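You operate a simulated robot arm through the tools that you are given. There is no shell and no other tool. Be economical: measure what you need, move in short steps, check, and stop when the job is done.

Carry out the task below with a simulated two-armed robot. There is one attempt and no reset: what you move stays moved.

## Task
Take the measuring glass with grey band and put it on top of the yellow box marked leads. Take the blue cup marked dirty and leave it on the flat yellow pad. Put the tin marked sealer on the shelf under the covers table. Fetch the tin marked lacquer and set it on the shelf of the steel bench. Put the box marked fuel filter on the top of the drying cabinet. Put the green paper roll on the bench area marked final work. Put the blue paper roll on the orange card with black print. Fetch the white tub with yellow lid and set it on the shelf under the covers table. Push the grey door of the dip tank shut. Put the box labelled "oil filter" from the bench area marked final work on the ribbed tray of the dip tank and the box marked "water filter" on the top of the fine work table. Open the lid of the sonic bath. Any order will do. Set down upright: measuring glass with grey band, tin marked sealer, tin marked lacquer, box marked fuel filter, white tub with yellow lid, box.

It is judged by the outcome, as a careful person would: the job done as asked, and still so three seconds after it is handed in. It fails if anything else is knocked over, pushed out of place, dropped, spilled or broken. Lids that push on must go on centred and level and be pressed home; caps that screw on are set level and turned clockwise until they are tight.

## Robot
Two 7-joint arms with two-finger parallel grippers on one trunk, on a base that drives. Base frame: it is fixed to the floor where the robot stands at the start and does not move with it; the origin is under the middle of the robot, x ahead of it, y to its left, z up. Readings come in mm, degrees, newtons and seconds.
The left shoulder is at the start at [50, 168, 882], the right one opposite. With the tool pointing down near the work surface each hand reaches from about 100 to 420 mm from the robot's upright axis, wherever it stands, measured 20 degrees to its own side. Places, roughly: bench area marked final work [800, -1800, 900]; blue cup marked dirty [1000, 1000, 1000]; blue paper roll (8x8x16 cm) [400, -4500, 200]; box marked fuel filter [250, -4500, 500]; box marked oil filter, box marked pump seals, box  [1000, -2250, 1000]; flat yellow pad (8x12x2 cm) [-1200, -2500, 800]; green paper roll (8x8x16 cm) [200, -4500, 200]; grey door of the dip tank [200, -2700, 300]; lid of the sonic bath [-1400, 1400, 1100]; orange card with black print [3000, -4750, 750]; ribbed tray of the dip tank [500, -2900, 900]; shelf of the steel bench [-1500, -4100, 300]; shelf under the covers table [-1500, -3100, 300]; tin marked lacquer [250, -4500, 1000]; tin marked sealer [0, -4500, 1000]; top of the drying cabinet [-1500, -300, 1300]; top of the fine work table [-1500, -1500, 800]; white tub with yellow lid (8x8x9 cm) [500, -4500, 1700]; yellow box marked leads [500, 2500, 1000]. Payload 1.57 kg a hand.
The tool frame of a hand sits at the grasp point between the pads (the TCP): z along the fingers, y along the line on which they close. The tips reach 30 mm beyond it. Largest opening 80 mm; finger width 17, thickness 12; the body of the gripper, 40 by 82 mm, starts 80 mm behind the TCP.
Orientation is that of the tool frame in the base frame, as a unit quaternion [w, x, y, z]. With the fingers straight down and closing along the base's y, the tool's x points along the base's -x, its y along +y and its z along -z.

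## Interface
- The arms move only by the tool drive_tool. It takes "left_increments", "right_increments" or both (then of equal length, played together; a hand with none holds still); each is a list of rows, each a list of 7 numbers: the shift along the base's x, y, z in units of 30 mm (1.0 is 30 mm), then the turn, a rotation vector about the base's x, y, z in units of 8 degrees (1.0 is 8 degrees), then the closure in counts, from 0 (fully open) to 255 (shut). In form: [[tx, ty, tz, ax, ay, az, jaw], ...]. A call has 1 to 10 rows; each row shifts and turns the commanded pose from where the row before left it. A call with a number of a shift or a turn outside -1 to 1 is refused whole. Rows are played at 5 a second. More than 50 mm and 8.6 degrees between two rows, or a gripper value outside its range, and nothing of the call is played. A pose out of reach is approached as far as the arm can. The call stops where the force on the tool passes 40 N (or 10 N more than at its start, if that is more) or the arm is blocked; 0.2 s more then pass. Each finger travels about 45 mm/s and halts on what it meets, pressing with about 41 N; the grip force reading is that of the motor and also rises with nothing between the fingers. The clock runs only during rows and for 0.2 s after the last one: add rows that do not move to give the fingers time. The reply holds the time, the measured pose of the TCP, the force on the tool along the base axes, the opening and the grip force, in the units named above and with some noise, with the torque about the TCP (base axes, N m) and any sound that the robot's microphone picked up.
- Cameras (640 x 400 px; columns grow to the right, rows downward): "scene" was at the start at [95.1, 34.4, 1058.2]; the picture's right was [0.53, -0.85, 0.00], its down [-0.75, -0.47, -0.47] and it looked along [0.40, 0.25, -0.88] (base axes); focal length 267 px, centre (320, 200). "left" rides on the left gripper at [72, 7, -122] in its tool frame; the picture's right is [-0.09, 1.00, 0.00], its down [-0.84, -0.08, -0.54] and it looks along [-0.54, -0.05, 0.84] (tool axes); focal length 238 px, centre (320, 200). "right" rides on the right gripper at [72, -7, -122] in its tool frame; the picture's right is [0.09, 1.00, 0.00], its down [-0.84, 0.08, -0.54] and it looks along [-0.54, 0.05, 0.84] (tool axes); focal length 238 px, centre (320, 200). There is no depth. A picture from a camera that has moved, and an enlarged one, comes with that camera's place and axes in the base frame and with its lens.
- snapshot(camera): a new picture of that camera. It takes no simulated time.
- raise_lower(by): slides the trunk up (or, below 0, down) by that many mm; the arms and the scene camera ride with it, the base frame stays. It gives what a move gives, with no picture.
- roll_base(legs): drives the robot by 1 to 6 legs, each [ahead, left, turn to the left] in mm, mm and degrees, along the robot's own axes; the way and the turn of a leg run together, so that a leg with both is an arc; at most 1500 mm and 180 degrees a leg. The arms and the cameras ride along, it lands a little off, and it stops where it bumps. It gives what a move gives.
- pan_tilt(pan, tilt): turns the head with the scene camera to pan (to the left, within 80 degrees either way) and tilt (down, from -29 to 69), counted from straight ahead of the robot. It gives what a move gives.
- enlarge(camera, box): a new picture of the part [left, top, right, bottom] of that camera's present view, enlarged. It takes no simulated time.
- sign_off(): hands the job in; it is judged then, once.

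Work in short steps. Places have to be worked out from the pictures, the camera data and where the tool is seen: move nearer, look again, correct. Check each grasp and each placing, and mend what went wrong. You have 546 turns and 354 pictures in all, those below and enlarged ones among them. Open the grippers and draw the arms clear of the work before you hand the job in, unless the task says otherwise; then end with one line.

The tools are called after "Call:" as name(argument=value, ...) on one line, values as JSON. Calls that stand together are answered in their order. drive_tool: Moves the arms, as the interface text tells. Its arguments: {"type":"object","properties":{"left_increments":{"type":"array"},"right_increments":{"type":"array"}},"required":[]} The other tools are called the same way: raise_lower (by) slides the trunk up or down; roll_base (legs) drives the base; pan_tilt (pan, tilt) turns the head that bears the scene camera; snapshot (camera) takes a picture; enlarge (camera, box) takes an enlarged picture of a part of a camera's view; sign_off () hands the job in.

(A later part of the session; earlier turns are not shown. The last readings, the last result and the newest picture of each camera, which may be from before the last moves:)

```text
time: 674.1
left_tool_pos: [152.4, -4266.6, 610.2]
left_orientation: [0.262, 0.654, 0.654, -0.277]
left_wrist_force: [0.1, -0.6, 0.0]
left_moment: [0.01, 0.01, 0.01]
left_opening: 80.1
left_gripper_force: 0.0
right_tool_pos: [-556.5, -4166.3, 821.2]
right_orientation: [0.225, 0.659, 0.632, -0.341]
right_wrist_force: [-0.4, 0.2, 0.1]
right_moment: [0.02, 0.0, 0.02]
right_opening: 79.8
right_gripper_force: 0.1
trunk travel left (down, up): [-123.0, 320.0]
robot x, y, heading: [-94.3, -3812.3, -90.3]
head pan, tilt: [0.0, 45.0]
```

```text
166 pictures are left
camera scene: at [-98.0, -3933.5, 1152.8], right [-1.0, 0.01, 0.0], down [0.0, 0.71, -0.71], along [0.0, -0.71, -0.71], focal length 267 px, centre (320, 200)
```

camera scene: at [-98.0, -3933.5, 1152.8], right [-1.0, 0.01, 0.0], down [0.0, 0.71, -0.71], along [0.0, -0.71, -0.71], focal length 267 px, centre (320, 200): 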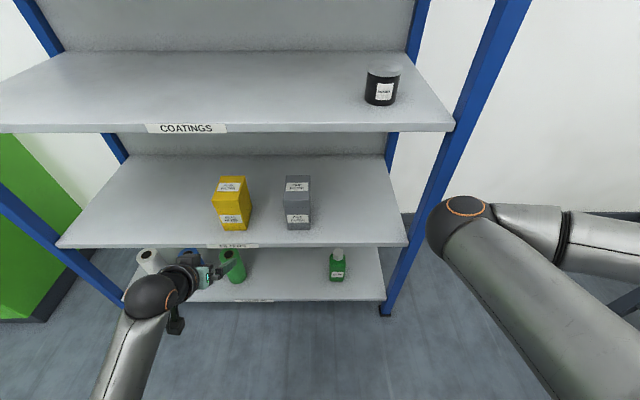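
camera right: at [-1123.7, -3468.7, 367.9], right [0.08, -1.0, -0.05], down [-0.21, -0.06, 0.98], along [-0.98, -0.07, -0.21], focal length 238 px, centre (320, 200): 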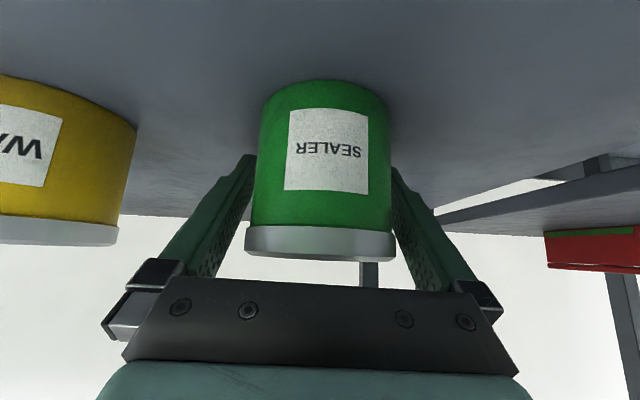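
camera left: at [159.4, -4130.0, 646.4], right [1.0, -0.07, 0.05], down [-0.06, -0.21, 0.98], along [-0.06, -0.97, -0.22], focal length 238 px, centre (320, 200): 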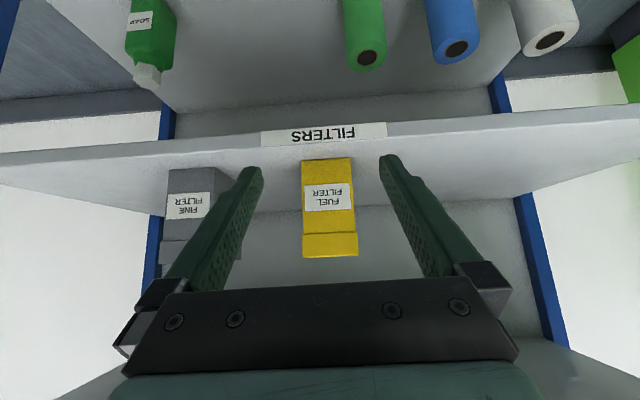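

Box: x≈152, front y≈−4437, z 524–652; the hand is already at the right height. Advance 130 mm with the base, check, then the arm.

Call:
roll_base(legs=[[130, 0, 0]])

Call:
snapshot(camera="left")

```text
time: 675.4
left_tool_pos: [150.8, -4390.4, 609.8]
left_orientation: [0.262, 0.653, 0.654, -0.277]
left_wrist_force: [0.2, -0.3, 0.0]
left_moment: [0.0, -0.04, 0.01]
left_opening: 80.2
left_gripper_force: 0.0
right_tool_pos: [-557.9, -4292.3, 821.2]
right_orientation: [0.226, 0.658, 0.633, -0.341]
right_wrist_force: [0.0, 0.3, 0.7]
right_moment: [-0.02, -0.03, 0.04]
right_opening: 79.9
right_gripper_force: 0.1
trunk travel left (down, up): [-123.0, 320.0]
robot x, y, heading: [-97.8, -3935.3, -90.5]
head pan, tilt: [0.0, 45.0]
```

```text
165 pictures are left
camera left: at [158.9, -4255.4, 646.4], right [1.0, -0.07, 0.05], down [-0.06, -0.21, 0.98], along [-0.06, -0.97, -0.22], focal length 238 px, centre (320, 200)
```

left: 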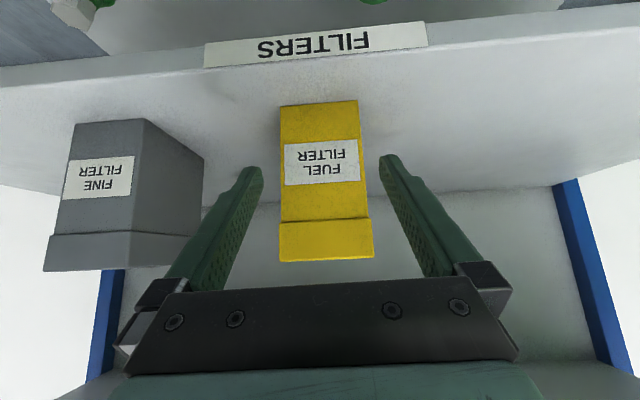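

Aligned. Advance 92 mm with the arm and check.

Call:
drive_tool(left_increments=[[0, -0.6, 0, 0, 0, 0, 0], [0, -0.6, 0, 0, 0, 0, 0], [0, -0.6, 0, 0, 0, 0, 0], [0, -0.6, 0, 0, 0, 0, 0], [0, -0.6, 0, 0, 0, 0, 0], [0, 0, 0, 0, 0, 0, 0]])

Call:
snapshot(camera="left")

```text
time: 676.8
left_tool_pos: [153.9, -4480.2, 611.1]
left_orientation: [0.262, 0.653, 0.654, -0.276]
left_wrist_force: [0.1, -0.6, -0.1]
left_moment: [-0.02, -0.02, -0.01]
left_opening: 79.9
left_gripper_force: 0.1
right_tool_pos: [-556.4, -4291.9, 822.2]
right_orientation: [0.226, 0.658, 0.633, -0.341]
right_wrist_force: [-0.1, 0.5, 0.5]
right_moment: [-0.03, 0.03, -0.01]
right_opening: 79.7
right_gripper_force: 0.0
trunk travel left (down, up): [-123.0, 320.0]
robot x, y, heading: [-98.5, -3937.0, -90.2]
head pan, tilt: [0.0, 45.0]
```

```text
164 pictures are left
camera left: at [160.1, -4345.5, 646.1], right [1.0, -0.07, 0.05], down [-0.06, -0.21, 0.98], along [-0.06, -0.97, -0.22], focal length 238 px, centre (320, 200)
```

left: 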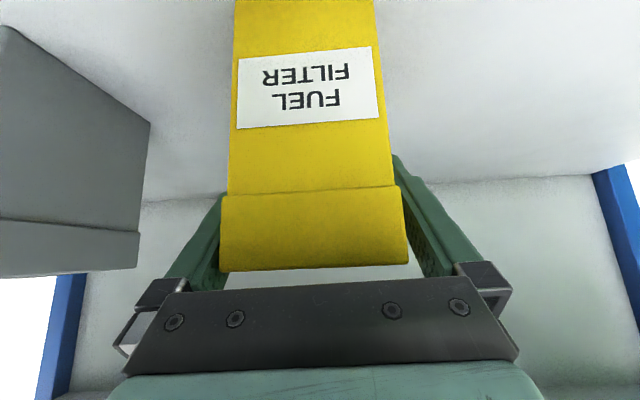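

Box is between the fingers. Close and lift.

Call:
drive_tool(left_increments=[[0, 0, 0, 0, 0, 0, 100], [0, 0, 0, 0, 0, 0, 100], [0, 0, 0, 0, 0, 0, 100], [0, 0, 0, 0, 0, 0, 100]])

Call:
drive_tool(left_increments=[[0, 0, 0.3, 0, 0, 0, 100], [0, 0, 0.5, 0, 0, 0, 100], [0, 0, 0.5, 0, 0, 0, 100], [0, 0, 0, 0, 0, 0, 100]])

Call:
snapshot(camera="left")

Call:
snapshot(camera="scene")

```text
time: 677.8
left_tool_pos: [153.8, -4480.9, 610.6]
left_orientation: [0.263, 0.653, 0.654, -0.277]
left_wrist_force: [0.0, -0.6, 1.0]
left_moment: [-0.07, -0.13, -0.07]
left_opening: 68.1
left_gripper_force: 40.9
right_tool_pos: [-556.8, -4291.3, 822.5]
right_orientation: [0.226, 0.658, 0.633, -0.341]
right_wrist_force: [-0.4, -0.3, -0.4]
right_moment: [-0.02, -0.01, 0.0]
right_opening: 80.1
right_gripper_force: 0.0
trunk travel left (down, up): [-123.0, 320.0]
robot x, y, heading: [-96.4, -3935.2, -90.4]
head pan, tilt: [0.0, 45.0]
```

```text
time: 678.8
left_tool_pos: [152.3, -4480.4, 648.7]
left_orientation: [0.262, 0.653, 0.655, -0.276]
left_wrist_force: [0.0, -0.4, -2.3]
left_moment: [0.01, 0.01, -0.01]
left_opening: 67.9
left_gripper_force: 40.9
right_tool_pos: [-557.6, -4290.9, 822.2]
right_orientation: [0.226, 0.658, 0.633, -0.341]
right_wrist_force: [-0.2, -0.1, -0.1]
right_moment: [-0.01, 0.01, 0.0]
right_opening: 79.9
right_gripper_force: 0.1
trunk travel left (down, up): [-123.0, 320.0]
robot x, y, heading: [-98.3, -3936.7, -90.2]
head pan, tilt: [0.0, 45.0]
```

```text
163 pictures are left
camera left: at [159.1, -4345.2, 685.4], right [1.0, -0.07, 0.05], down [-0.06, -0.21, 0.98], along [-0.06, -0.97, -0.22], focal length 238 px, centre (320, 200)
```

left: 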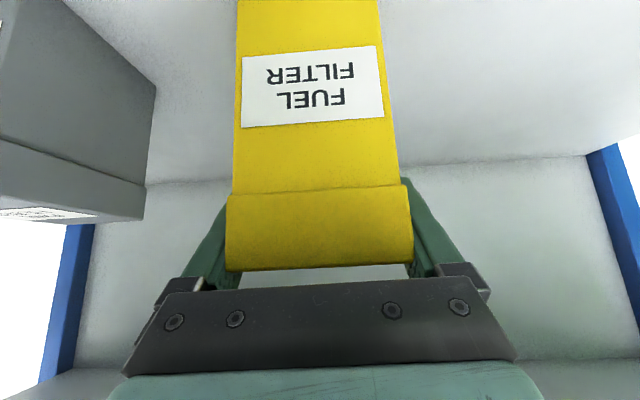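

```text
162 pictures are left
camera scene: at [-98.6, -4059.2, 1152.8], right [-1.0, 0.01, 0.0], down [0.0, 0.71, -0.71], along [0.0, -0.71, -0.71], focal length 267 px, centre (320, 200)
```

scene: 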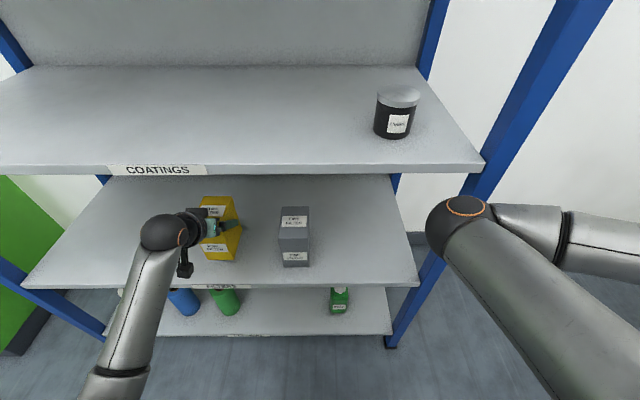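

Fuel filter held. Back out, turn west and drive north to the drying cabinet, raising the trunk.

Call:
roll_base(legs=[[-320, 0, 0], [0, 0, -90], [270, 0, 0], [0, -1100, 0], [0, -1100, 0], [0, -950, 0]])

Call:
raise_lower(by=318)

Call:
pan_tilt(pan=0, tilt=15)

Call:
snapshot(camera="scene")

```text
time: 701.4
left_tool_pos: [-835.0, -698.3, 648.4]
left_orientation: [-0.01, 0.925, 0.001, -0.38]
left_wrist_force: [-0.3, -0.2, -2.3]
left_moment: [-0.02, -0.01, 0.01]
left_opening: 67.9
left_gripper_force: 40.7
right_tool_pos: [-646.0, 11.7, 822.1]
right_orientation: [-0.082, 0.913, -0.018, -0.4]
right_wrist_force: [-0.4, -0.1, -0.8]
right_moment: [-0.02, -0.01, 0.0]
right_opening: 80.0
right_gripper_force: 0.1
trunk travel left (down, up): [-123.0, 320.0]
robot x, y, heading: [-295.3, -447.7, 179.6]
head pan, tilt: [0.0, 45.0]
```

```text
time: 704.5
left_tool_pos: [-835.8, -696.7, 966.2]
left_orientation: [-0.011, 0.925, 0.0, -0.38]
left_wrist_force: [-0.9, 0.2, -2.4]
left_moment: [-0.02, 0.01, 0.0]
left_opening: 67.8
left_gripper_force: 41.0
right_tool_pos: [-645.9, 11.3, 1140.3]
right_orientation: [-0.082, 0.912, -0.02, -0.401]
right_wrist_force: [0.0, -0.1, 0.4]
right_moment: [0.02, 0.0, 0.02]
right_opening: 80.1
right_gripper_force: 0.1
trunk travel left (down, up): [-441.0, 2.0]
robot x, y, heading: [-292.1, -447.1, 179.7]
head pan, tilt: [0.0, 45.0]
```

```text
time: 705.5
left_tool_pos: [-835.9, -698.0, 966.7]
left_orientation: [-0.011, 0.925, 0.0, -0.381]
left_wrist_force: [0.3, 0.8, -1.8]
left_moment: [-0.02, 0.0, 0.02]
left_opening: 68.1
left_gripper_force: 40.9
right_tool_pos: [-646.3, 10.3, 1140.6]
right_orientation: [-0.082, 0.913, -0.018, -0.4]
right_wrist_force: [0.0, -0.2, -0.5]
right_moment: [0.0, -0.03, 0.0]
right_opening: 80.2
right_gripper_force: 0.1
trunk travel left (down, up): [-441.0, 2.0]
robot x, y, heading: [-293.0, -448.3, 179.4]
head pan, tilt: [0.0, 15.0]
```

```text
161 pictures are left
camera scene: at [-425.3, -446.6, 1517.5], right [0.01, 1.0, 0.0], down [0.26, 0.0, -0.97], along [-0.97, 0.01, -0.26], focal length 267 px, centre (320, 200)
```

scene: 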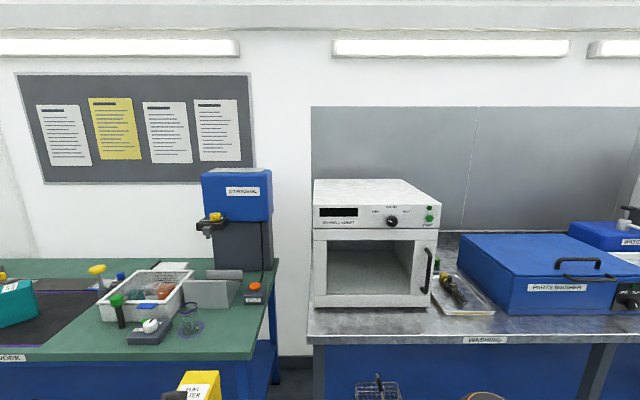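

The drying cabinet's top is ≈z 1262, y −466…−50, front x≈−1288. I raise the left arm here and shift so the box lines up with y≈−270.

Call:
drive_tool(left_increments=[[0, 0, 1, 0, 0, 0, 100], [0, 0, 1, 0, 0, 0, 100], [0, 0, 1, 0, 0, 0, 100], [0, 0, 1, 0, 0, 0, 100], [0, 0, 1, 0, 0, 0, 100], [0, 0, 1, 0, 0, 0, 100], [0, 0, 1, 0, 0, 0, 100], [0, 0, 1, 0, 0, 0, 100], [0, 0, 1, 0, 0, 0, 100], [0, 0, 1, 0, 0, 0, 100]])

Call:
drive_tool(left_increments=[[0, 0, 1, 0, 0, 0, 100], [0, 0, 1, 0, 0, 0, 100], [0, 0, 1, 0, 0, 0, 100], [0, 0, 1, 0, 0, 0, 100], [0, 0, 1, 0, 0, 0, 100], [0, 0, 0, 0, 0, 0, 100]])

Call:
roll_base(legs=[[300, -420, 0]])

Call:
pan_tilt(pan=15, tilt=20)

Call:
snapshot(camera="scene")

Call:
snapshot(camera="left")

```text
time: 707.7
left_tool_pos: [-836.1, -698.7, 1264.5]
left_orientation: [-0.011, 0.925, 0.001, -0.379]
left_wrist_force: [-1.1, -0.1, -1.6]
left_moment: [-0.02, -0.01, -0.01]
left_opening: 68.1
left_gripper_force: 41.4
right_tool_pos: [-645.3, 11.7, 1139.7]
right_orientation: [-0.082, 0.912, -0.019, -0.4]
right_wrist_force: [-0.5, -0.3, -0.3]
right_moment: [0.0, -0.01, 0.01]
right_opening: 80.0
right_gripper_force: 0.1
trunk travel left (down, up): [-441.0, 2.0]
robot x, y, heading: [-289.7, -445.9, 179.4]
head pan, tilt: [0.0, 15.0]
```

```text
time: 709.1
left_tool_pos: [-836.9, -697.4, 1415.9]
left_orientation: [-0.01, 0.924, 0.0, -0.381]
left_wrist_force: [0.1, 0.0, -1.7]
left_moment: [0.01, -0.03, -0.02]
left_opening: 67.8
left_gripper_force: 40.5
right_tool_pos: [-645.6, 11.6, 1139.6]
right_orientation: [-0.082, 0.912, -0.019, -0.4]
right_wrist_force: [-0.3, 0.3, 0.4]
right_moment: [0.04, 0.0, 0.0]
right_opening: 80.1
right_gripper_force: 0.0
trunk travel left (down, up): [-441.0, 2.0]
robot x, y, heading: [-290.5, -447.0, 179.4]
head pan, tilt: [0.0, 15.0]
```

```text
time: 712.1
left_tool_pos: [-1132.6, -275.8, 1415.7]
left_orientation: [-0.01, 0.925, 0.0, -0.38]
left_wrist_force: [-1.2, 0.1, -2.1]
left_moment: [-0.01, -0.01, 0.0]
left_opening: 67.9
left_gripper_force: 40.8
right_tool_pos: [-940.0, 431.0, 1139.4]
right_orientation: [-0.082, 0.913, -0.02, -0.399]
right_wrist_force: [-0.8, 0.8, 0.0]
right_moment: [0.01, 0.02, -0.01]
right_opening: 80.3
right_gripper_force: 0.1
trunk travel left (down, up): [-441.0, 2.0]
robot x, y, heading: [-587.5, -26.2, 179.6]
head pan, tilt: [0.0, 15.0]
```

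```text
time: 712.8
left_tool_pos: [-1131.7, -277.3, 1415.8]
left_orientation: [-0.011, 0.925, -0.001, -0.38]
left_wrist_force: [0.1, -0.1, -3.1]
left_moment: [-0.01, -0.01, 0.01]
left_opening: 67.8
left_gripper_force: 41.1
right_tool_pos: [-939.0, 431.1, 1140.3]
right_orientation: [-0.082, 0.912, -0.019, -0.401]
right_wrist_force: [0.1, -0.1, 0.3]
right_moment: [0.01, 0.0, -0.01]
right_opening: 80.1
right_gripper_force: 0.1
trunk travel left (down, up): [-441.0, 2.0]
robot x, y, heading: [-590.6, -29.2, 179.7]
head pan, tilt: [15.0, 20.0]
```

```text
160 pictures are left
camera scene: at [-717.2, -50.9, 1509.5], right [-0.25, 0.97, 0.0], down [0.33, 0.09, -0.94], along [-0.91, -0.23, -0.34], focal length 267 px, centre (320, 200)
```

scene: 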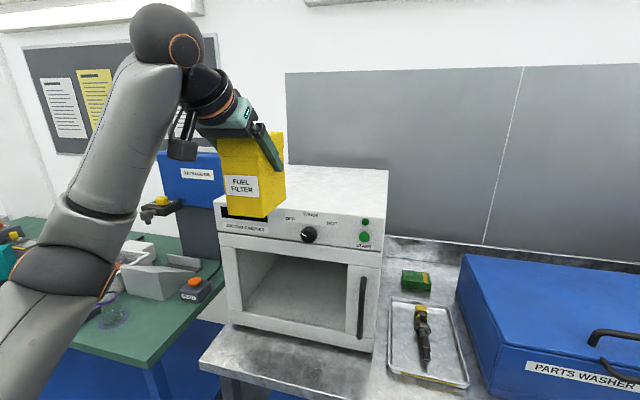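

```text
159 pictures are left
camera left: at [-996.2, -286.6, 1452.6], right [-0.07, -1.0, 0.05], down [-0.21, 0.06, 0.98], along [-0.97, 0.06, -0.22], focal length 238 px, centre (320, 200)
```

left: 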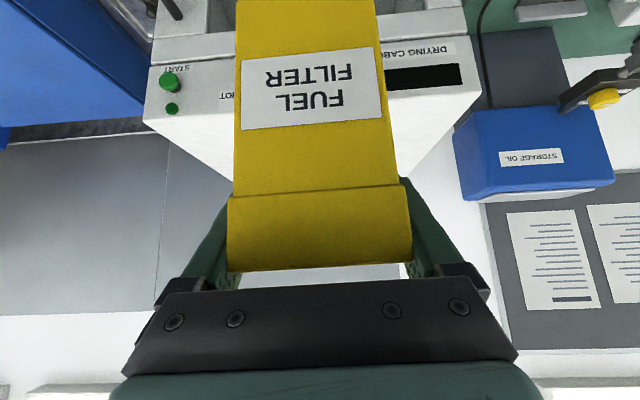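

Front edge x≈−1276, top z≈1262, y −481…−28. I lift the idle right hand 90 mm for clearance, then drive in 245 mm.

Call:
drive_tool(right_increments=[[0, 0, 1, 0, 0, 0, 0], [0, 0, 1, 0, 0, 0, 0], [0.5, 0, 1, 0, 0, 0, 0], [0.5, 0, 0, 0, 0, 0, 0]])

Call:
roll_base(legs=[[245, 0, 0]])

Call:
snapshot(camera="scene")

Call:
snapshot(camera="left")

```text
time: 713.8
left_tool_pos: [-1131.2, -276.1, 1416.5]
left_orientation: [-0.01, 0.925, 0.0, -0.38]
left_wrist_force: [0.0, 0.8, -3.2]
left_moment: [-0.03, 0.02, 0.01]
left_opening: 67.9
left_gripper_force: 40.9
right_tool_pos: [-910.1, 431.4, 1232.3]
right_orientation: [-0.082, 0.912, -0.021, -0.4]
right_wrist_force: [0.3, -0.7, -0.5]
right_moment: [0.02, 0.01, 0.04]
right_opening: 80.2
right_gripper_force: 0.0
trunk travel left (down, up): [-441.0, 2.0]
robot x, y, heading: [-587.4, -27.3, 179.6]
head pan, tilt: [15.0, 20.0]
```

```text
time: 715.6
left_tool_pos: [-1379.7, -273.4, 1415.8]
left_orientation: [-0.011, 0.925, -0.001, -0.38]
left_wrist_force: [0.5, -0.1, -1.7]
left_moment: [0.02, -0.01, -0.01]
left_opening: 67.6
left_gripper_force: 41.1
right_tool_pos: [-1158.9, 434.1, 1231.5]
right_orientation: [-0.083, 0.913, -0.021, -0.4]
right_wrist_force: [-1.1, 1.0, 0.8]
right_moment: [-0.01, -0.02, -0.01]
right_opening: 79.5
right_gripper_force: 0.0
trunk travel left (down, up): [-441.0, 2.0]
robot x, y, heading: [-833.8, -26.8, 179.6]
head pan, tilt: [15.0, 20.0]
```

```text
158 pictures are left
camera scene: at [-966.4, -48.3, 1509.4], right [-0.25, 0.97, 0.0], down [0.33, 0.09, -0.94], along [-0.91, -0.23, -0.34], focal length 267 px, centre (320, 200)
```

scene: 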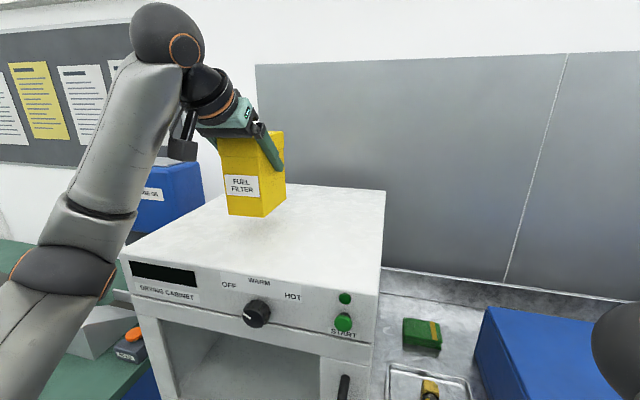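

```text
157 pictures are left
camera left: at [-1245.7, -283.5, 1452.6], right [-0.08, -1.0, 0.05], down [-0.21, 0.06, 0.98], along [-0.97, 0.06, -0.22], focal length 238 px, centre (320, 200)
```

left: 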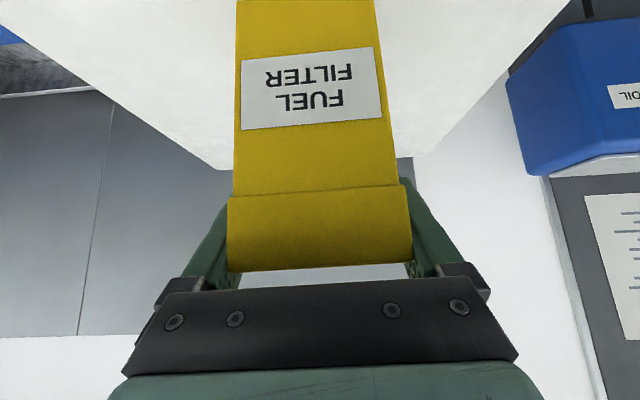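

Well centred over the cabinet top. Lower to contact.

Call:
drive_tool(left_increments=[[0, 0, -0.7, 0, 0, 0, 100], [0, 0, -0.7, 0, 0, 0, 100], [0, 0, -0.2, 0, 0, 0, 100], [0, 0, -0.12, 0, 0, 0, 100], [0, 0, 0, 0, 0, 0, 100]])

Call:
drive_tool(left_increments=[[0, 0, -0.12, 0, 0, 0, 100], [0, 0, -0.12, 0, 0, 0, 100], [0, 0, -0.12, 0, 0, 0, 100], [0, 0, 0, 0, 0, 0, 100]])

Call:
drive_tool(left_increments=[[0, 0, -0.12, 0, 0, 0, 100], [0, 0, -0.12, 0, 0, 0, 100], [0, 0, 0, 0, 0, 0, 100]])

```text
time: 716.9
left_tool_pos: [-1377.9, -271.5, 1370.5]
left_orientation: [-0.012, 0.923, -0.002, -0.386]
left_wrist_force: [-7.0, -1.2, 29.7]
left_moment: [-1.24, -0.8, -0.27]
left_opening: 68.1
left_gripper_force: 41.2
right_tool_pos: [-1157.3, 434.7, 1232.3]
right_orientation: [-0.082, 0.912, -0.021, -0.401]
right_wrist_force: [0.0, 0.1, -0.7]
right_moment: [-0.04, 0.01, 0.01]
right_opening: 80.3
right_gripper_force: 0.0
trunk travel left (down, up): [-441.0, 2.0]
robot x, y, heading: [-834.9, -24.7, 179.4]
head pan, tilt: [15.0, 20.0]
```

```text
time: 717.9
left_tool_pos: [-1376.0, -271.9, 1359.9]
left_orientation: [-0.012, 0.922, -0.001, -0.388]
left_wrist_force: [-0.8, -2.0, 33.0]
left_moment: [-0.87, 0.15, -0.25]
left_opening: 67.9
left_gripper_force: 41.2
right_tool_pos: [-1156.7, 434.2, 1230.3]
right_orientation: [-0.082, 0.912, -0.021, -0.402]
right_wrist_force: [0.0, 0.8, 0.2]
right_moment: [-0.03, 0.01, 0.01]
right_opening: 79.9
right_gripper_force: 0.1
trunk travel left (down, up): [-441.0, 2.0]
robot x, y, heading: [-836.4, -23.6, 179.5]
head pan, tilt: [15.0, 20.0]
```

```text
time: 718.6
left_tool_pos: [-1380.3, -272.2, 1343.8]
left_orientation: [-0.01, 0.926, -0.002, -0.377]
left_wrist_force: [2.5, 2.3, 5.1]
left_moment: [-0.16, -0.27, 0.11]
left_opening: 67.8
left_gripper_force: 33.3
right_tool_pos: [-1158.0, 434.3, 1231.3]
right_orientation: [-0.082, 0.912, -0.02, -0.4]
right_wrist_force: [0.1, 0.1, 0.6]
right_moment: [0.03, 0.01, -0.01]
right_opening: 80.2
right_gripper_force: 0.3
trunk travel left (down, up): [-441.0, 2.0]
robot x, y, heading: [-834.8, -23.8, 179.4]
head pan, tilt: [15.0, 20.0]
```

Contact came earlier than expected and the box slid up in the grip a little. Check it, then release.

Call:
enlarge(camera="scene", box=[120, 80, 360, 280])

Call:
drive_tool(left_increments=[[0, 0, 0.1, 0, 0, 0, 60], [0, 0, 0, 0, 0, 0, 0], [0, 0, 0, 0, 0, 0, 0], [0, 0, 0, 0, 0, 0, 0]])

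Call:
enlarge(camera="scene", box=[120, 80, 360, 280])

```text
2.00 times, centred on (240, 180) of scene
camera zoom: at [-964.3, -47.5, 1509.3], right [-0.25, 0.97, 0.0], down [0.33, 0.08, -0.94], along [-0.91, -0.23, -0.34], focal length 534 px, centre (480, 240)
```

zoom: 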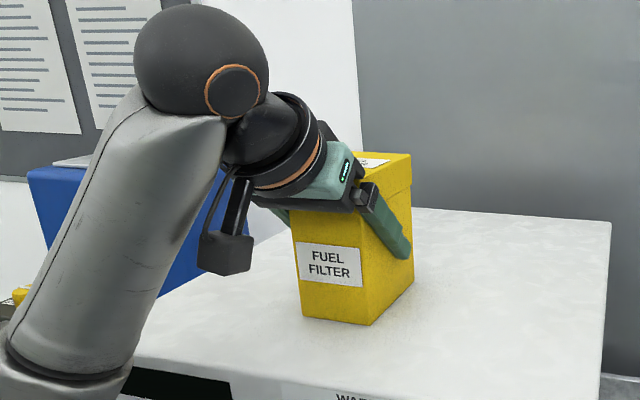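

```text
time: 719.6
left_tool_pos: [-1380.5, -274.1, 1348.0]
left_orientation: [-0.011, 0.925, -0.001, -0.38]
left_wrist_force: [-0.3, 0.0, -0.3]
left_moment: [0.06, -0.02, -0.02]
left_opening: 80.1
left_gripper_force: 0.1
right_tool_pos: [-1157.3, 434.2, 1231.9]
right_orientation: [-0.082, 0.912, -0.021, -0.4]
right_wrist_force: [0.0, -0.2, 0.4]
right_moment: [-0.01, 0.03, 0.01]
right_opening: 80.0
right_gripper_force: 0.1
trunk travel left (down, up): [-441.0, 2.0]
robot x, y, heading: [-838.0, -27.4, 179.4]
head pan, tilt: [15.0, 20.0]
```

```text
2.00 times, centred on (240, 180) of scene
camera zoom: at [-965.3, -48.2, 1509.5], right [-0.25, 0.97, 0.0], down [0.33, 0.09, -0.94], along [-0.91, -0.23, -0.34], focal length 534 px, centre (480, 240)
```

zoom: 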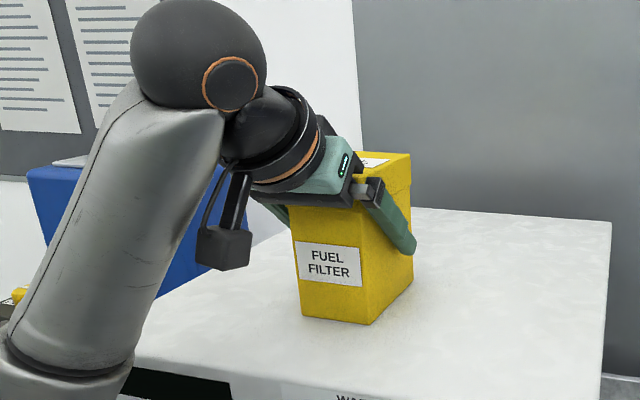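

Box stands upright. Retreat along the finger axis, then back away.

Call:
drive_tool(left_increments=[[0.5, 0, 0.5, 0, 0, 0, 0], [0.7, 0, 0.7, 0, 0, 0, 0], [0.7, 0, 0.7, 0, 0, 0, 0], [0.7, 0, 0.7, 0, 0, 0, 0], [0, 0, 0, 0, 0, 0, 0]])

Call:
roll_base(legs=[[-450, 0, 0]])

Call:
snapshot(camera="scene")

```text
time: 720.9
left_tool_pos: [-1303.3, -272.8, 1429.2]
left_orientation: [-0.011, 0.925, 0.0, -0.379]
left_wrist_force: [0.2, 0.3, 0.1]
left_moment: [0.03, 0.0, 0.0]
left_opening: 80.1
left_gripper_force: 0.1
right_tool_pos: [-1158.8, 434.7, 1231.9]
right_orientation: [-0.082, 0.912, -0.021, -0.4]
right_wrist_force: [-0.5, 0.0, -1.0]
right_moment: [-0.03, -0.02, 0.03]
right_opening: 80.3
right_gripper_force: 0.1
trunk travel left (down, up): [-441.0, 2.0]
robot x, y, heading: [-836.7, -24.8, 179.6]
head pan, tilt: [15.0, 20.0]
```

```text
time: 723.5
left_tool_pos: [-863.5, -278.9, 1428.2]
left_orientation: [-0.011, 0.924, 0.0, -0.381]
left_wrist_force: [1.0, 0.0, 0.2]
left_moment: [-0.02, 0.04, 0.03]
left_opening: 80.0
left_gripper_force: 0.0
right_tool_pos: [-720.7, 430.8, 1230.7]
right_orientation: [-0.082, 0.913, -0.019, -0.4]
right_wrist_force: [0.1, -0.4, 0.1]
right_moment: [-0.01, 0.02, 0.02]
right_opening: 80.0
right_gripper_force: 0.3
trunk travel left (down, up): [-441.0, 2.0]
robot x, y, heading: [-397.5, -29.8, 179.4]
head pan, tilt: [15.0, 20.0]
```

```text
154 pictures are left
camera scene: at [-526.4, -52.4, 1509.5], right [-0.25, 0.97, 0.0], down [0.33, 0.09, -0.94], along [-0.91, -0.24, -0.34], focal length 267 px, centre (320, 200)
```

scene: 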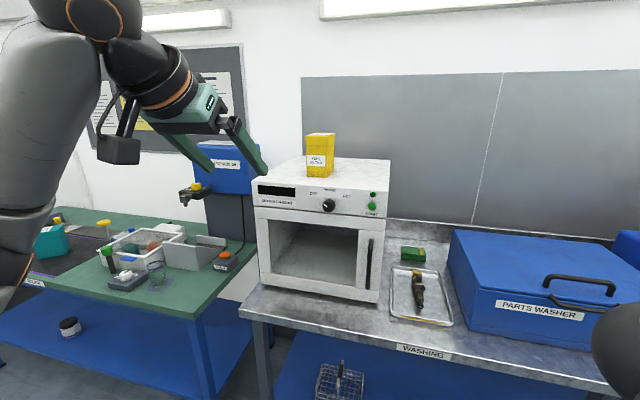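

Fuel filter stands on the cabinet. Now the rolls: lower the left arm again, then drive back to the rack.

Call:
drive_tool(left_increments=[[-0.3, 0, -1, 0, 0, 0, 0], [-0.3, 0, -1, 0, 0, 0, 0], [-0.3, 0, -1, 0, 0, 0, 0], [-0.3, 0, -1, 0, 0, 0, 0], [-0.3, 0, -1, 0, 0, 0, 0], [-0.3, 0, -1, 0, 0, 0, 0], [0, 0, -1, 0, 0, 0, 0], [0, 0, -1, 0, 0, 0, 0], [0, 0, -1, 0, 0, 0, 0], [0, 0, -1, 0, 0, 0, 0]])

Call:
drive_tool(left_increments=[[0, 0, -1, 0, 0, 0, 0], [0, 0, -1, 0, 0, 0, 0], [0, 0, -1, 0, 0, 0, 0], [0, 0, -1, 0, 0, 0, 0], [0, 0, -1, 0, 0, 0, 0]])

Call:
roll_base(legs=[[0, 1150, 0], [0, 1150, 0], [0, 1150, 0], [0, 0, 90.4], [0, 390, 0]])

Call:
raise_lower(by=-330)

Call:
pan_tilt(pan=10, tilt=50)

Call:
snapshot(camera="scene")

```text
time: 725.7
left_tool_pos: [-917.4, -279.0, 1126.9]
left_orientation: [-0.009, 0.924, 0.001, -0.381]
left_wrist_force: [-0.1, 0.1, 0.1]
left_moment: [-0.02, 0.03, 0.04]
left_opening: 80.0
left_gripper_force: 0.1
right_tool_pos: [-720.4, 429.6, 1232.7]
right_orientation: [-0.082, 0.913, -0.019, -0.399]
right_wrist_force: [-0.8, 0.7, -0.8]
right_moment: [0.01, 0.0, -0.02]
right_opening: 79.9
right_gripper_force: 0.0
trunk travel left (down, up): [-441.0, 2.0]
robot x, y, heading: [-397.6, -26.7, 179.5]
head pan, tilt: [15.0, 20.0]
```

```text
time: 726.9
left_tool_pos: [-919.4, -278.4, 977.5]
left_orientation: [-0.01, 0.924, 0.001, -0.381]
left_wrist_force: [-0.3, -0.6, -0.3]
left_moment: [-0.01, 0.0, 0.01]
left_opening: 80.2
left_gripper_force: 0.0
right_tool_pos: [-721.3, 428.1, 1231.6]
right_orientation: [-0.083, 0.912, -0.019, -0.4]
right_wrist_force: [-0.7, 0.3, 0.0]
right_moment: [0.04, -0.05, 0.01]
right_opening: 79.9
right_gripper_force: 0.1
trunk travel left (down, up): [-441.0, 2.0]
robot x, y, heading: [-400.8, -30.5, 179.4]
head pan, tilt: [15.0, 20.0]
```

```text
time: 749.7
left_tool_pos: [184.7, -4000.3, 978.0]
left_orientation: [0.266, 0.643, 0.665, -0.273]
left_wrist_force: [0.1, -0.8, 0.0]
left_moment: [0.02, 0.04, -0.05]
left_opening: 80.0
left_gripper_force: 0.1
right_tool_pos: [-527.6, -3826.4, 1231.9]
right_orientation: [0.23, 0.649, 0.642, -0.338]
right_wrist_force: [-0.7, -0.2, 0.2]
right_moment: [0.0, 0.04, -0.01]
right_opening: 80.2
right_gripper_force: 0.2
trunk travel left (down, up): [-441.0, 2.0]
robot x, y, heading: [-84.7, -3489.0, -88.4]
head pan, tilt: [15.0, 20.0]
```

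```text
time: 752.9
left_tool_pos: [184.1, -4000.9, 648.6]
left_orientation: [0.266, 0.643, 0.664, -0.272]
left_wrist_force: [0.1, 0.3, 1.0]
left_moment: [-0.05, 0.01, 0.01]
left_opening: 79.9
left_gripper_force: 0.1
right_tool_pos: [-527.8, -3826.0, 901.5]
right_orientation: [0.23, 0.649, 0.641, -0.338]
right_wrist_force: [0.7, -0.7, 0.7]
right_moment: [0.03, 0.0, 0.0]
right_opening: 80.1
right_gripper_force: 0.0
trunk travel left (down, up): [-111.0, 332.0]
robot x, y, heading: [-80.3, -3489.0, -88.9]
head pan, tilt: [15.0, 20.0]
```

```text
time: 753.9
left_tool_pos: [184.0, -4000.5, 647.5]
left_orientation: [0.265, 0.644, 0.664, -0.273]
left_wrist_force: [-0.6, -0.2, -0.1]
left_moment: [0.04, 0.01, 0.04]
left_opening: 80.2
left_gripper_force: 0.0
right_tool_pos: [-528.7, -3827.5, 900.8]
right_orientation: [0.231, 0.648, 0.642, -0.338]
right_wrist_force: [-0.7, 0.7, 0.0]
right_moment: [0.0, 0.0, 0.0]
right_opening: 80.0
right_gripper_force: 0.0
trunk travel left (down, up): [-111.0, 332.0]
robot x, y, heading: [-78.6, -3487.8, -88.5]
head pan, tilt: [10.0, 50.0]
```

```text
153 pictures are left
camera scene: at [-63.5, -3603.3, 1134.0], right [-0.98, -0.2, 0.0], down [-0.15, 0.75, -0.64], along [0.13, -0.63, -0.77], focal length 267 px, centre (320, 200)
```

scene: 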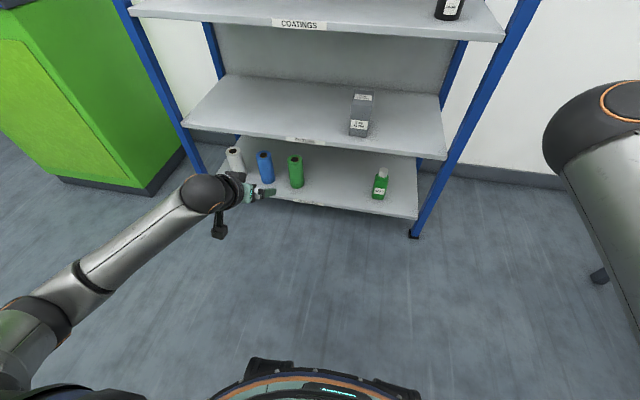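

Call:
raise_lower(by=-60)

Call:
drive_tool(left_increments=[[0, -0.3, -1, 0, 0, 0, 0], [0, -0.3, -1, 0, 0, 0, 0], [0, -0.3, -1, 0, 0, 0, 0], [0, -0.2, -1, 0, 0, 0, 0], [0, 0, -1, 0, 0, 0, 0], [0, 0, -1, 0, 0, 0, 0], [0, 0, -1, 0, 0, 0, 0], [0, 0, 0, 0, 0, 0, 0]])

Call:
snapshot(camera="left")

```text
time: 754.9
left_tool_pos: [184.6, -4001.1, 588.6]
left_orientation: [0.265, 0.643, 0.664, -0.272]
left_wrist_force: [-0.1, -0.3, -0.5]
left_moment: [0.01, -0.01, 0.0]
left_opening: 80.1
left_gripper_force: 0.1
right_tool_pos: [-529.0, -3827.4, 841.5]
right_orientation: [0.231, 0.649, 0.641, -0.338]
right_wrist_force: [0.6, -0.8, 1.0]
right_moment: [-0.03, 0.02, 0.0]
right_opening: 79.8
right_gripper_force: 0.0
trunk travel left (down, up): [-51.0, 392.0]
robot x, y, heading: [-78.5, -3487.1, -88.7]
head pan, tilt: [10.0, 50.0]
```

```text
time: 756.7
left_tool_pos: [182.7, -4033.9, 377.3]
left_orientation: [0.267, 0.643, 0.665, -0.272]
left_wrist_force: [1.0, 0.1, 0.1]
left_moment: [0.0, 0.02, 0.0]
left_opening: 80.1
left_gripper_force: 0.0
right_tool_pos: [-528.8, -3826.8, 841.7]
right_orientation: [0.23, 0.649, 0.642, -0.337]
right_wrist_force: [-0.1, -0.1, -0.1]
right_moment: [0.02, 0.0, -0.02]
right_opening: 79.6
right_gripper_force: 0.1
trunk travel left (down, up): [-51.0, 392.0]
robot x, y, heading: [-81.7, -3485.3, -88.3]
head pan, tilt: [10.0, 50.0]
```

```text
152 pictures are left
camera left: at [186.6, -3897.5, 413.6], right [1.0, -0.04, 0.05], down [-0.05, -0.21, 0.98], along [-0.03, -0.98, -0.22], focal length 238 px, centre (320, 200)
```

left: 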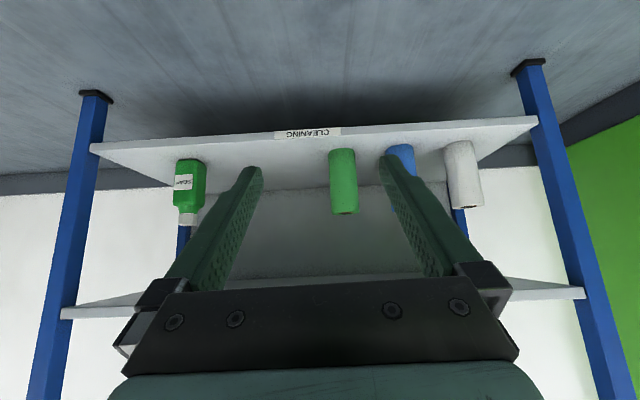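

Green roll: ≈75 mm diameter, x≈233, y≈−4505, z 154–314. Straighten, shift and approach.

Call:
roll_base(legs=[[0, 0, -1.5], [300, 65, 0]])

Call:
drive_tool(left_increments=[[0, 0, -1, 0, 0, 0, 0], [0, 0, -1, 0, 0, 0, 0], [0, 0, -1, 0, 0, 0, 0], [0, 0, -0.3, 0, 0, 0, 0], [0, 0, 0, 0, 0, 0, 0]])

Call:
snapshot(camera="left")

```text
time: 759.1
left_tool_pos: [235.7, -4342.5, 377.8]
left_orientation: [0.263, 0.65, 0.657, -0.276]
left_wrist_force: [0.7, -0.1, 0.3]
left_moment: [-0.04, 0.03, 0.01]
left_opening: 80.1
left_gripper_force: 0.1
right_tool_pos: [-471.6, -4119.6, 841.3]
right_orientation: [0.225, 0.657, 0.633, -0.341]
right_wrist_force: [-0.4, -0.5, -0.4]
right_moment: [-0.01, -0.01, 0.02]
right_opening: 79.7
right_gripper_force: 0.0
trunk travel left (down, up): [-51.0, 392.0]
robot x, y, heading: [-15.4, -3789.3, -89.6]
head pan, tilt: [10.0, 50.0]
```

```text
time: 760.3
left_tool_pos: [234.8, -4342.7, 277.6]
left_orientation: [0.263, 0.651, 0.656, -0.276]
left_wrist_force: [0.3, 1.2, -0.4]
left_moment: [-0.02, 0.0, -0.01]
left_opening: 80.2
left_gripper_force: 0.0
right_tool_pos: [-470.9, -4118.8, 841.5]
right_orientation: [0.227, 0.656, 0.635, -0.34]
right_wrist_force: [0.0, -0.2, -0.3]
right_moment: [0.01, 0.02, 0.01]
right_opening: 80.1
right_gripper_force: 0.1
trunk travel left (down, up): [-51.0, 392.0]
robot x, y, heading: [-19.9, -3786.5, -89.8]
head pan, tilt: [10.0, 50.0]
```

```text
151 pictures are left
camera left: at [241.9, -4207.2, 314.6], right [1.0, -0.06, 0.05], down [-0.06, -0.21, 0.98], along [-0.05, -0.98, -0.22], focal length 238 px, centre (320, 200)
```

left: 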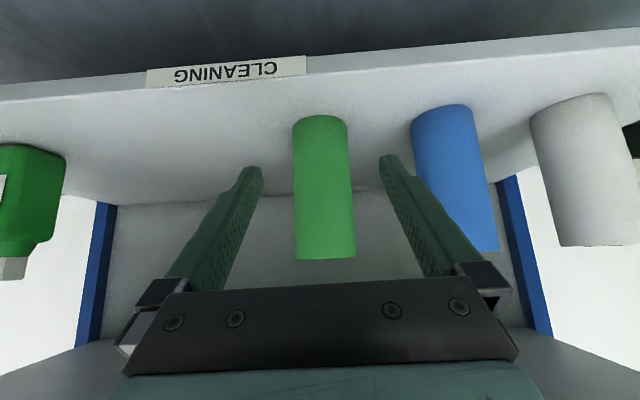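

Centred. Advance 160 mm with the base.

Call:
roll_base(legs=[[158, 0, 0]])

Call:
snapshot(camera="left")

```text
time: 761.7
left_tool_pos: [236.0, -4493.8, 278.7]
left_orientation: [0.263, 0.651, 0.657, -0.275]
left_wrist_force: [-1.4, -1.3, 0.2]
left_moment: [-0.01, 0.0, 0.02]
left_opening: 79.8
left_gripper_force: 0.1
right_tool_pos: [-470.4, -4273.1, 841.1]
right_orientation: [0.226, 0.656, 0.634, -0.34]
right_wrist_force: [0.1, 0.1, 0.3]
right_moment: [0.0, -0.03, 0.0]
right_opening: 80.0
right_gripper_force: 0.1
trunk travel left (down, up): [-51.0, 392.0]
robot x, y, heading: [-16.7, -3941.8, -90.0]
head pan, tilt: [10.0, 50.0]
```

```text
150 pictures are left
camera left: at [242.8, -4359.4, 314.7], right [1.0, -0.06, 0.05], down [-0.06, -0.21, 0.98], along [-0.05, -0.97, -0.22], focal length 238 px, centre (320, 200)
```

left: 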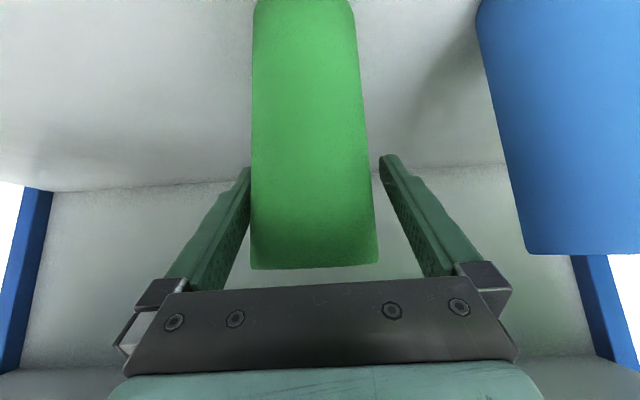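

Trim −4 mm in x, 12 mm deeper, close, lift.

Call:
drive_tool(left_increments=[[-0.14, 0, 0, 0, 0, 0, 0], [0, -0.4, 0, 0, 0, 0, 0], [0, 0, 0, 0, 0, 0, 0], [0, 0, 0, 0, 0, 0, 100], [0, 0, 0, 0, 0, 0, 100], [0, 0, 0, 0, 0, 0, 100], [0, 0, 0, 0, 0, 0, 100]])

Call:
raise_lower(by=40)

Call:
snapshot(camera="left")

```text
time: 763.3
left_tool_pos: [233.5, -4506.1, 280.5]
left_orientation: [0.265, 0.65, 0.657, -0.276]
left_wrist_force: [0.5, -0.2, 1.4]
left_moment: [-0.04, -0.12, 0.01]
left_opening: 68.9
left_gripper_force: 41.2
left hand out of reach, approached as far as the arm can: row 2
right_tool_pos: [-469.0, -4272.4, 840.9]
right_orientation: [0.227, 0.656, 0.634, -0.34]
right_wrist_force: [-1.4, 0.0, 0.1]
right_moment: [0.03, 0.0, -0.01]
right_opening: 79.8
right_gripper_force: 0.1
trunk travel left (down, up): [-51.0, 392.0]
robot x, y, heading: [-14.2, -3944.2, -89.8]
head pan, tilt: [10.0, 50.0]
```

```text
time: 764.1
left_tool_pos: [233.0, -4506.3, 320.2]
left_orientation: [0.263, 0.651, 0.657, -0.275]
left_wrist_force: [0.2, -0.8, -1.7]
left_moment: [-0.06, 0.03, -0.03]
left_opening: 69.0
left_gripper_force: 40.6
right_tool_pos: [-470.3, -4271.7, 881.2]
right_orientation: [0.226, 0.656, 0.635, -0.34]
right_wrist_force: [0.7, -0.2, -0.1]
right_moment: [0.0, 0.0, -0.03]
right_opening: 80.1
right_gripper_force: 0.0
trunk travel left (down, up): [-91.0, 352.0]
robot x, y, heading: [-12.2, -3942.5, -89.9]
head pan, tilt: [10.0, 50.0]
```

```text
149 pictures are left
camera left: at [239.1, -4369.2, 357.3], right [1.0, -0.06, 0.05], down [-0.06, -0.21, 0.98], along [-0.05, -0.97, -0.22], focal length 238 px, centre (320, 200)
```

left: 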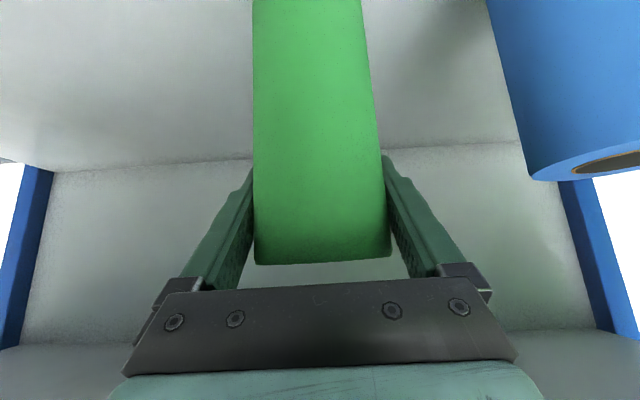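

Green roll held (69 mm). Back out, raise the trunk and drive round to the back of the bench.

Call:
roll_base(legs=[[-640, 0, 0], [0, 880, 0], [0, 880, 0], [0, 0, -90], [0, -700, 0], [0, -700, 0]])

Call:
raise_lower(by=350)

Call:
pan_tilt(pan=15, tilt=30)

Call:
snapshot(camera="scene")

```text
time: 768.4
left_tool_pos: [247.8, -3862.0, 319.6]
left_orientation: [0.261, 0.655, 0.655, -0.274]
left_wrist_force: [-0.4, 0.3, -2.4]
left_moment: [0.0, 0.01, -0.03]
left_opening: 68.7
left_gripper_force: 41.6
right_tool_pos: [-454.2, -3624.0, 882.0]
right_orientation: [0.225, 0.66, 0.631, -0.341]
right_wrist_force: [0.3, -0.1, -0.2]
right_moment: [-0.03, 0.0, 0.01]
right_opening: 80.1
right_gripper_force: 0.0
trunk travel left (down, up): [-91.0, 352.0]
robot x, y, heading: [3.1, -3296.7, -90.3]
head pan, tilt: [10.0, 50.0]
stopped in leg 2: the robot was blocked; the commanded pose is now the measured one
```

```text
time: 771.8
left_tool_pos: [248.2, -3863.6, 669.9]
left_orientation: [0.261, 0.654, 0.655, -0.275]
left_wrist_force: [0.4, 0.1, -1.1]
left_moment: [-0.02, -0.02, 0.01]
left_opening: 68.9
left_gripper_force: 40.7
right_tool_pos: [-453.9, -3624.6, 1231.3]
right_orientation: [0.225, 0.659, 0.631, -0.341]
right_wrist_force: [-0.6, 0.2, -0.5]
right_moment: [-0.02, -0.03, -0.02]
right_opening: 79.8
right_gripper_force: 0.0
trunk travel left (down, up): [-441.0, 2.0]
robot x, y, heading: [3.0, -3297.5, -90.2]
head pan, tilt: [10.0, 50.0]
```

```text
time: 772.6
left_tool_pos: [248.1, -3862.4, 669.8]
left_orientation: [0.262, 0.654, 0.654, -0.275]
left_wrist_force: [0.0, 0.8, -1.5]
left_moment: [-0.02, 0.02, -0.01]
left_opening: 68.9
left_gripper_force: 41.0
right_tool_pos: [-453.6, -3624.6, 1231.6]
right_orientation: [0.226, 0.659, 0.632, -0.341]
right_wrist_force: [0.7, -0.1, -0.3]
right_moment: [0.02, 0.01, 0.0]
right_opening: 80.0
right_gripper_force: 0.1
trunk travel left (down, up): [-441.0, 2.0]
robot x, y, heading: [1.1, -3304.4, -90.4]
head pan, tilt: [15.0, 30.0]
```

```text
148 pictures are left
camera scene: at [27.9, -3428.0, 1493.3], right [-0.97, -0.25, 0.0], down [-0.13, 0.48, -0.87], along [0.22, -0.84, -0.5], focal length 267 px, centre (320, 200)
```

scene: 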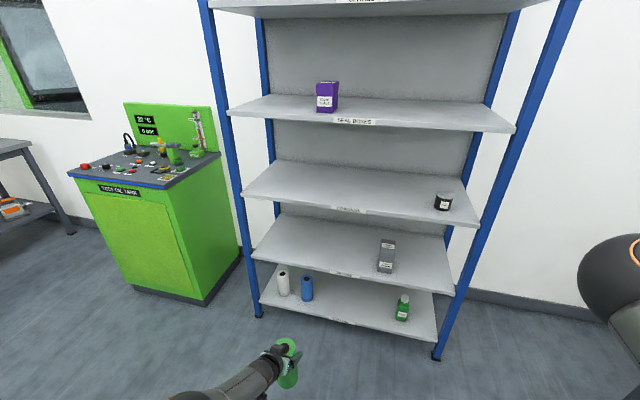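

Blocked near the tank's corner; I go 190 mm further from it (the y≈−3490 lane used before) and continue.

Call:
roll_base(legs=[[0, -20, 0], [190, 0, 0], [0, 890, 0], [0, 890, 0], [0, 0, -90], [0, -1580, 0]])

Call:
snapshot(camera="scene")

```text
refused: -1580 is not a number from -1500 to 1500
```

```text
147 pictures are left
camera scene: at [27.9, -3428.0, 1493.3], right [-0.97, -0.25, 0.0], down [-0.13, 0.48, -0.87], along [0.22, -0.84, -0.5], focal length 267 px, centre (320, 200)
```

scene: 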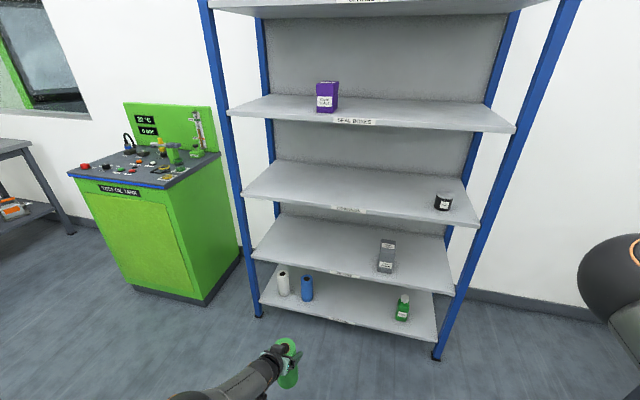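

Call:
roll_base(legs=[[0, -20, 0], [190, 0, 0], [0, 890, 0], [0, 890, 0], [0, 0, -90], [0, -1480, 0]])

Call:
snapshot(camera="scene")

```text
time: 792.5
left_tool_pos: [1202.1, -2487.4, 668.7]
left_orientation: [0.004, 0.926, 0.01, -0.376]
left_wrist_force: [-2.5, -2.6, -1.5]
left_moment: [0.17, -0.08, -0.05]
left_opening: 68.7
left_gripper_force: 41.3
right_tool_pos: [1430.6, -1765.8, 1230.4]
right_orientation: [-0.079, 0.913, -0.014, -0.401]
right_wrist_force: [0.1, -0.2, -0.5]
right_moment: [-0.02, 0.03, -0.01]
right_opening: 79.8
right_gripper_force: 0.1
trunk travel left (down, up): [-441.0, 2.0]
robot x, y, heading: [1761.4, -2219.3, -179.7]
head pan, tilt: [15.0, 30.0]
stopped in leg 6: the force on the tool passed its limit (the readings are from after the stop); the commanded pose is now the measured one
```

```text
146 pictures are left
camera scene: at [1633.2, -2243.7, 1493.3], right [-0.26, 0.96, 0.0], down [0.48, 0.13, -0.87], along [-0.83, -0.23, -0.5], focal length 267 px, centre (320, 200)
```

scene: 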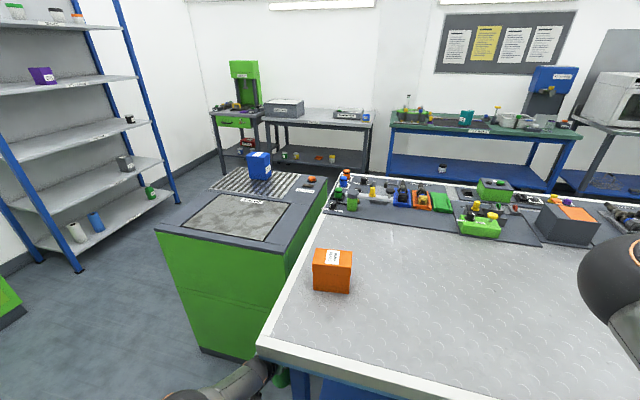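

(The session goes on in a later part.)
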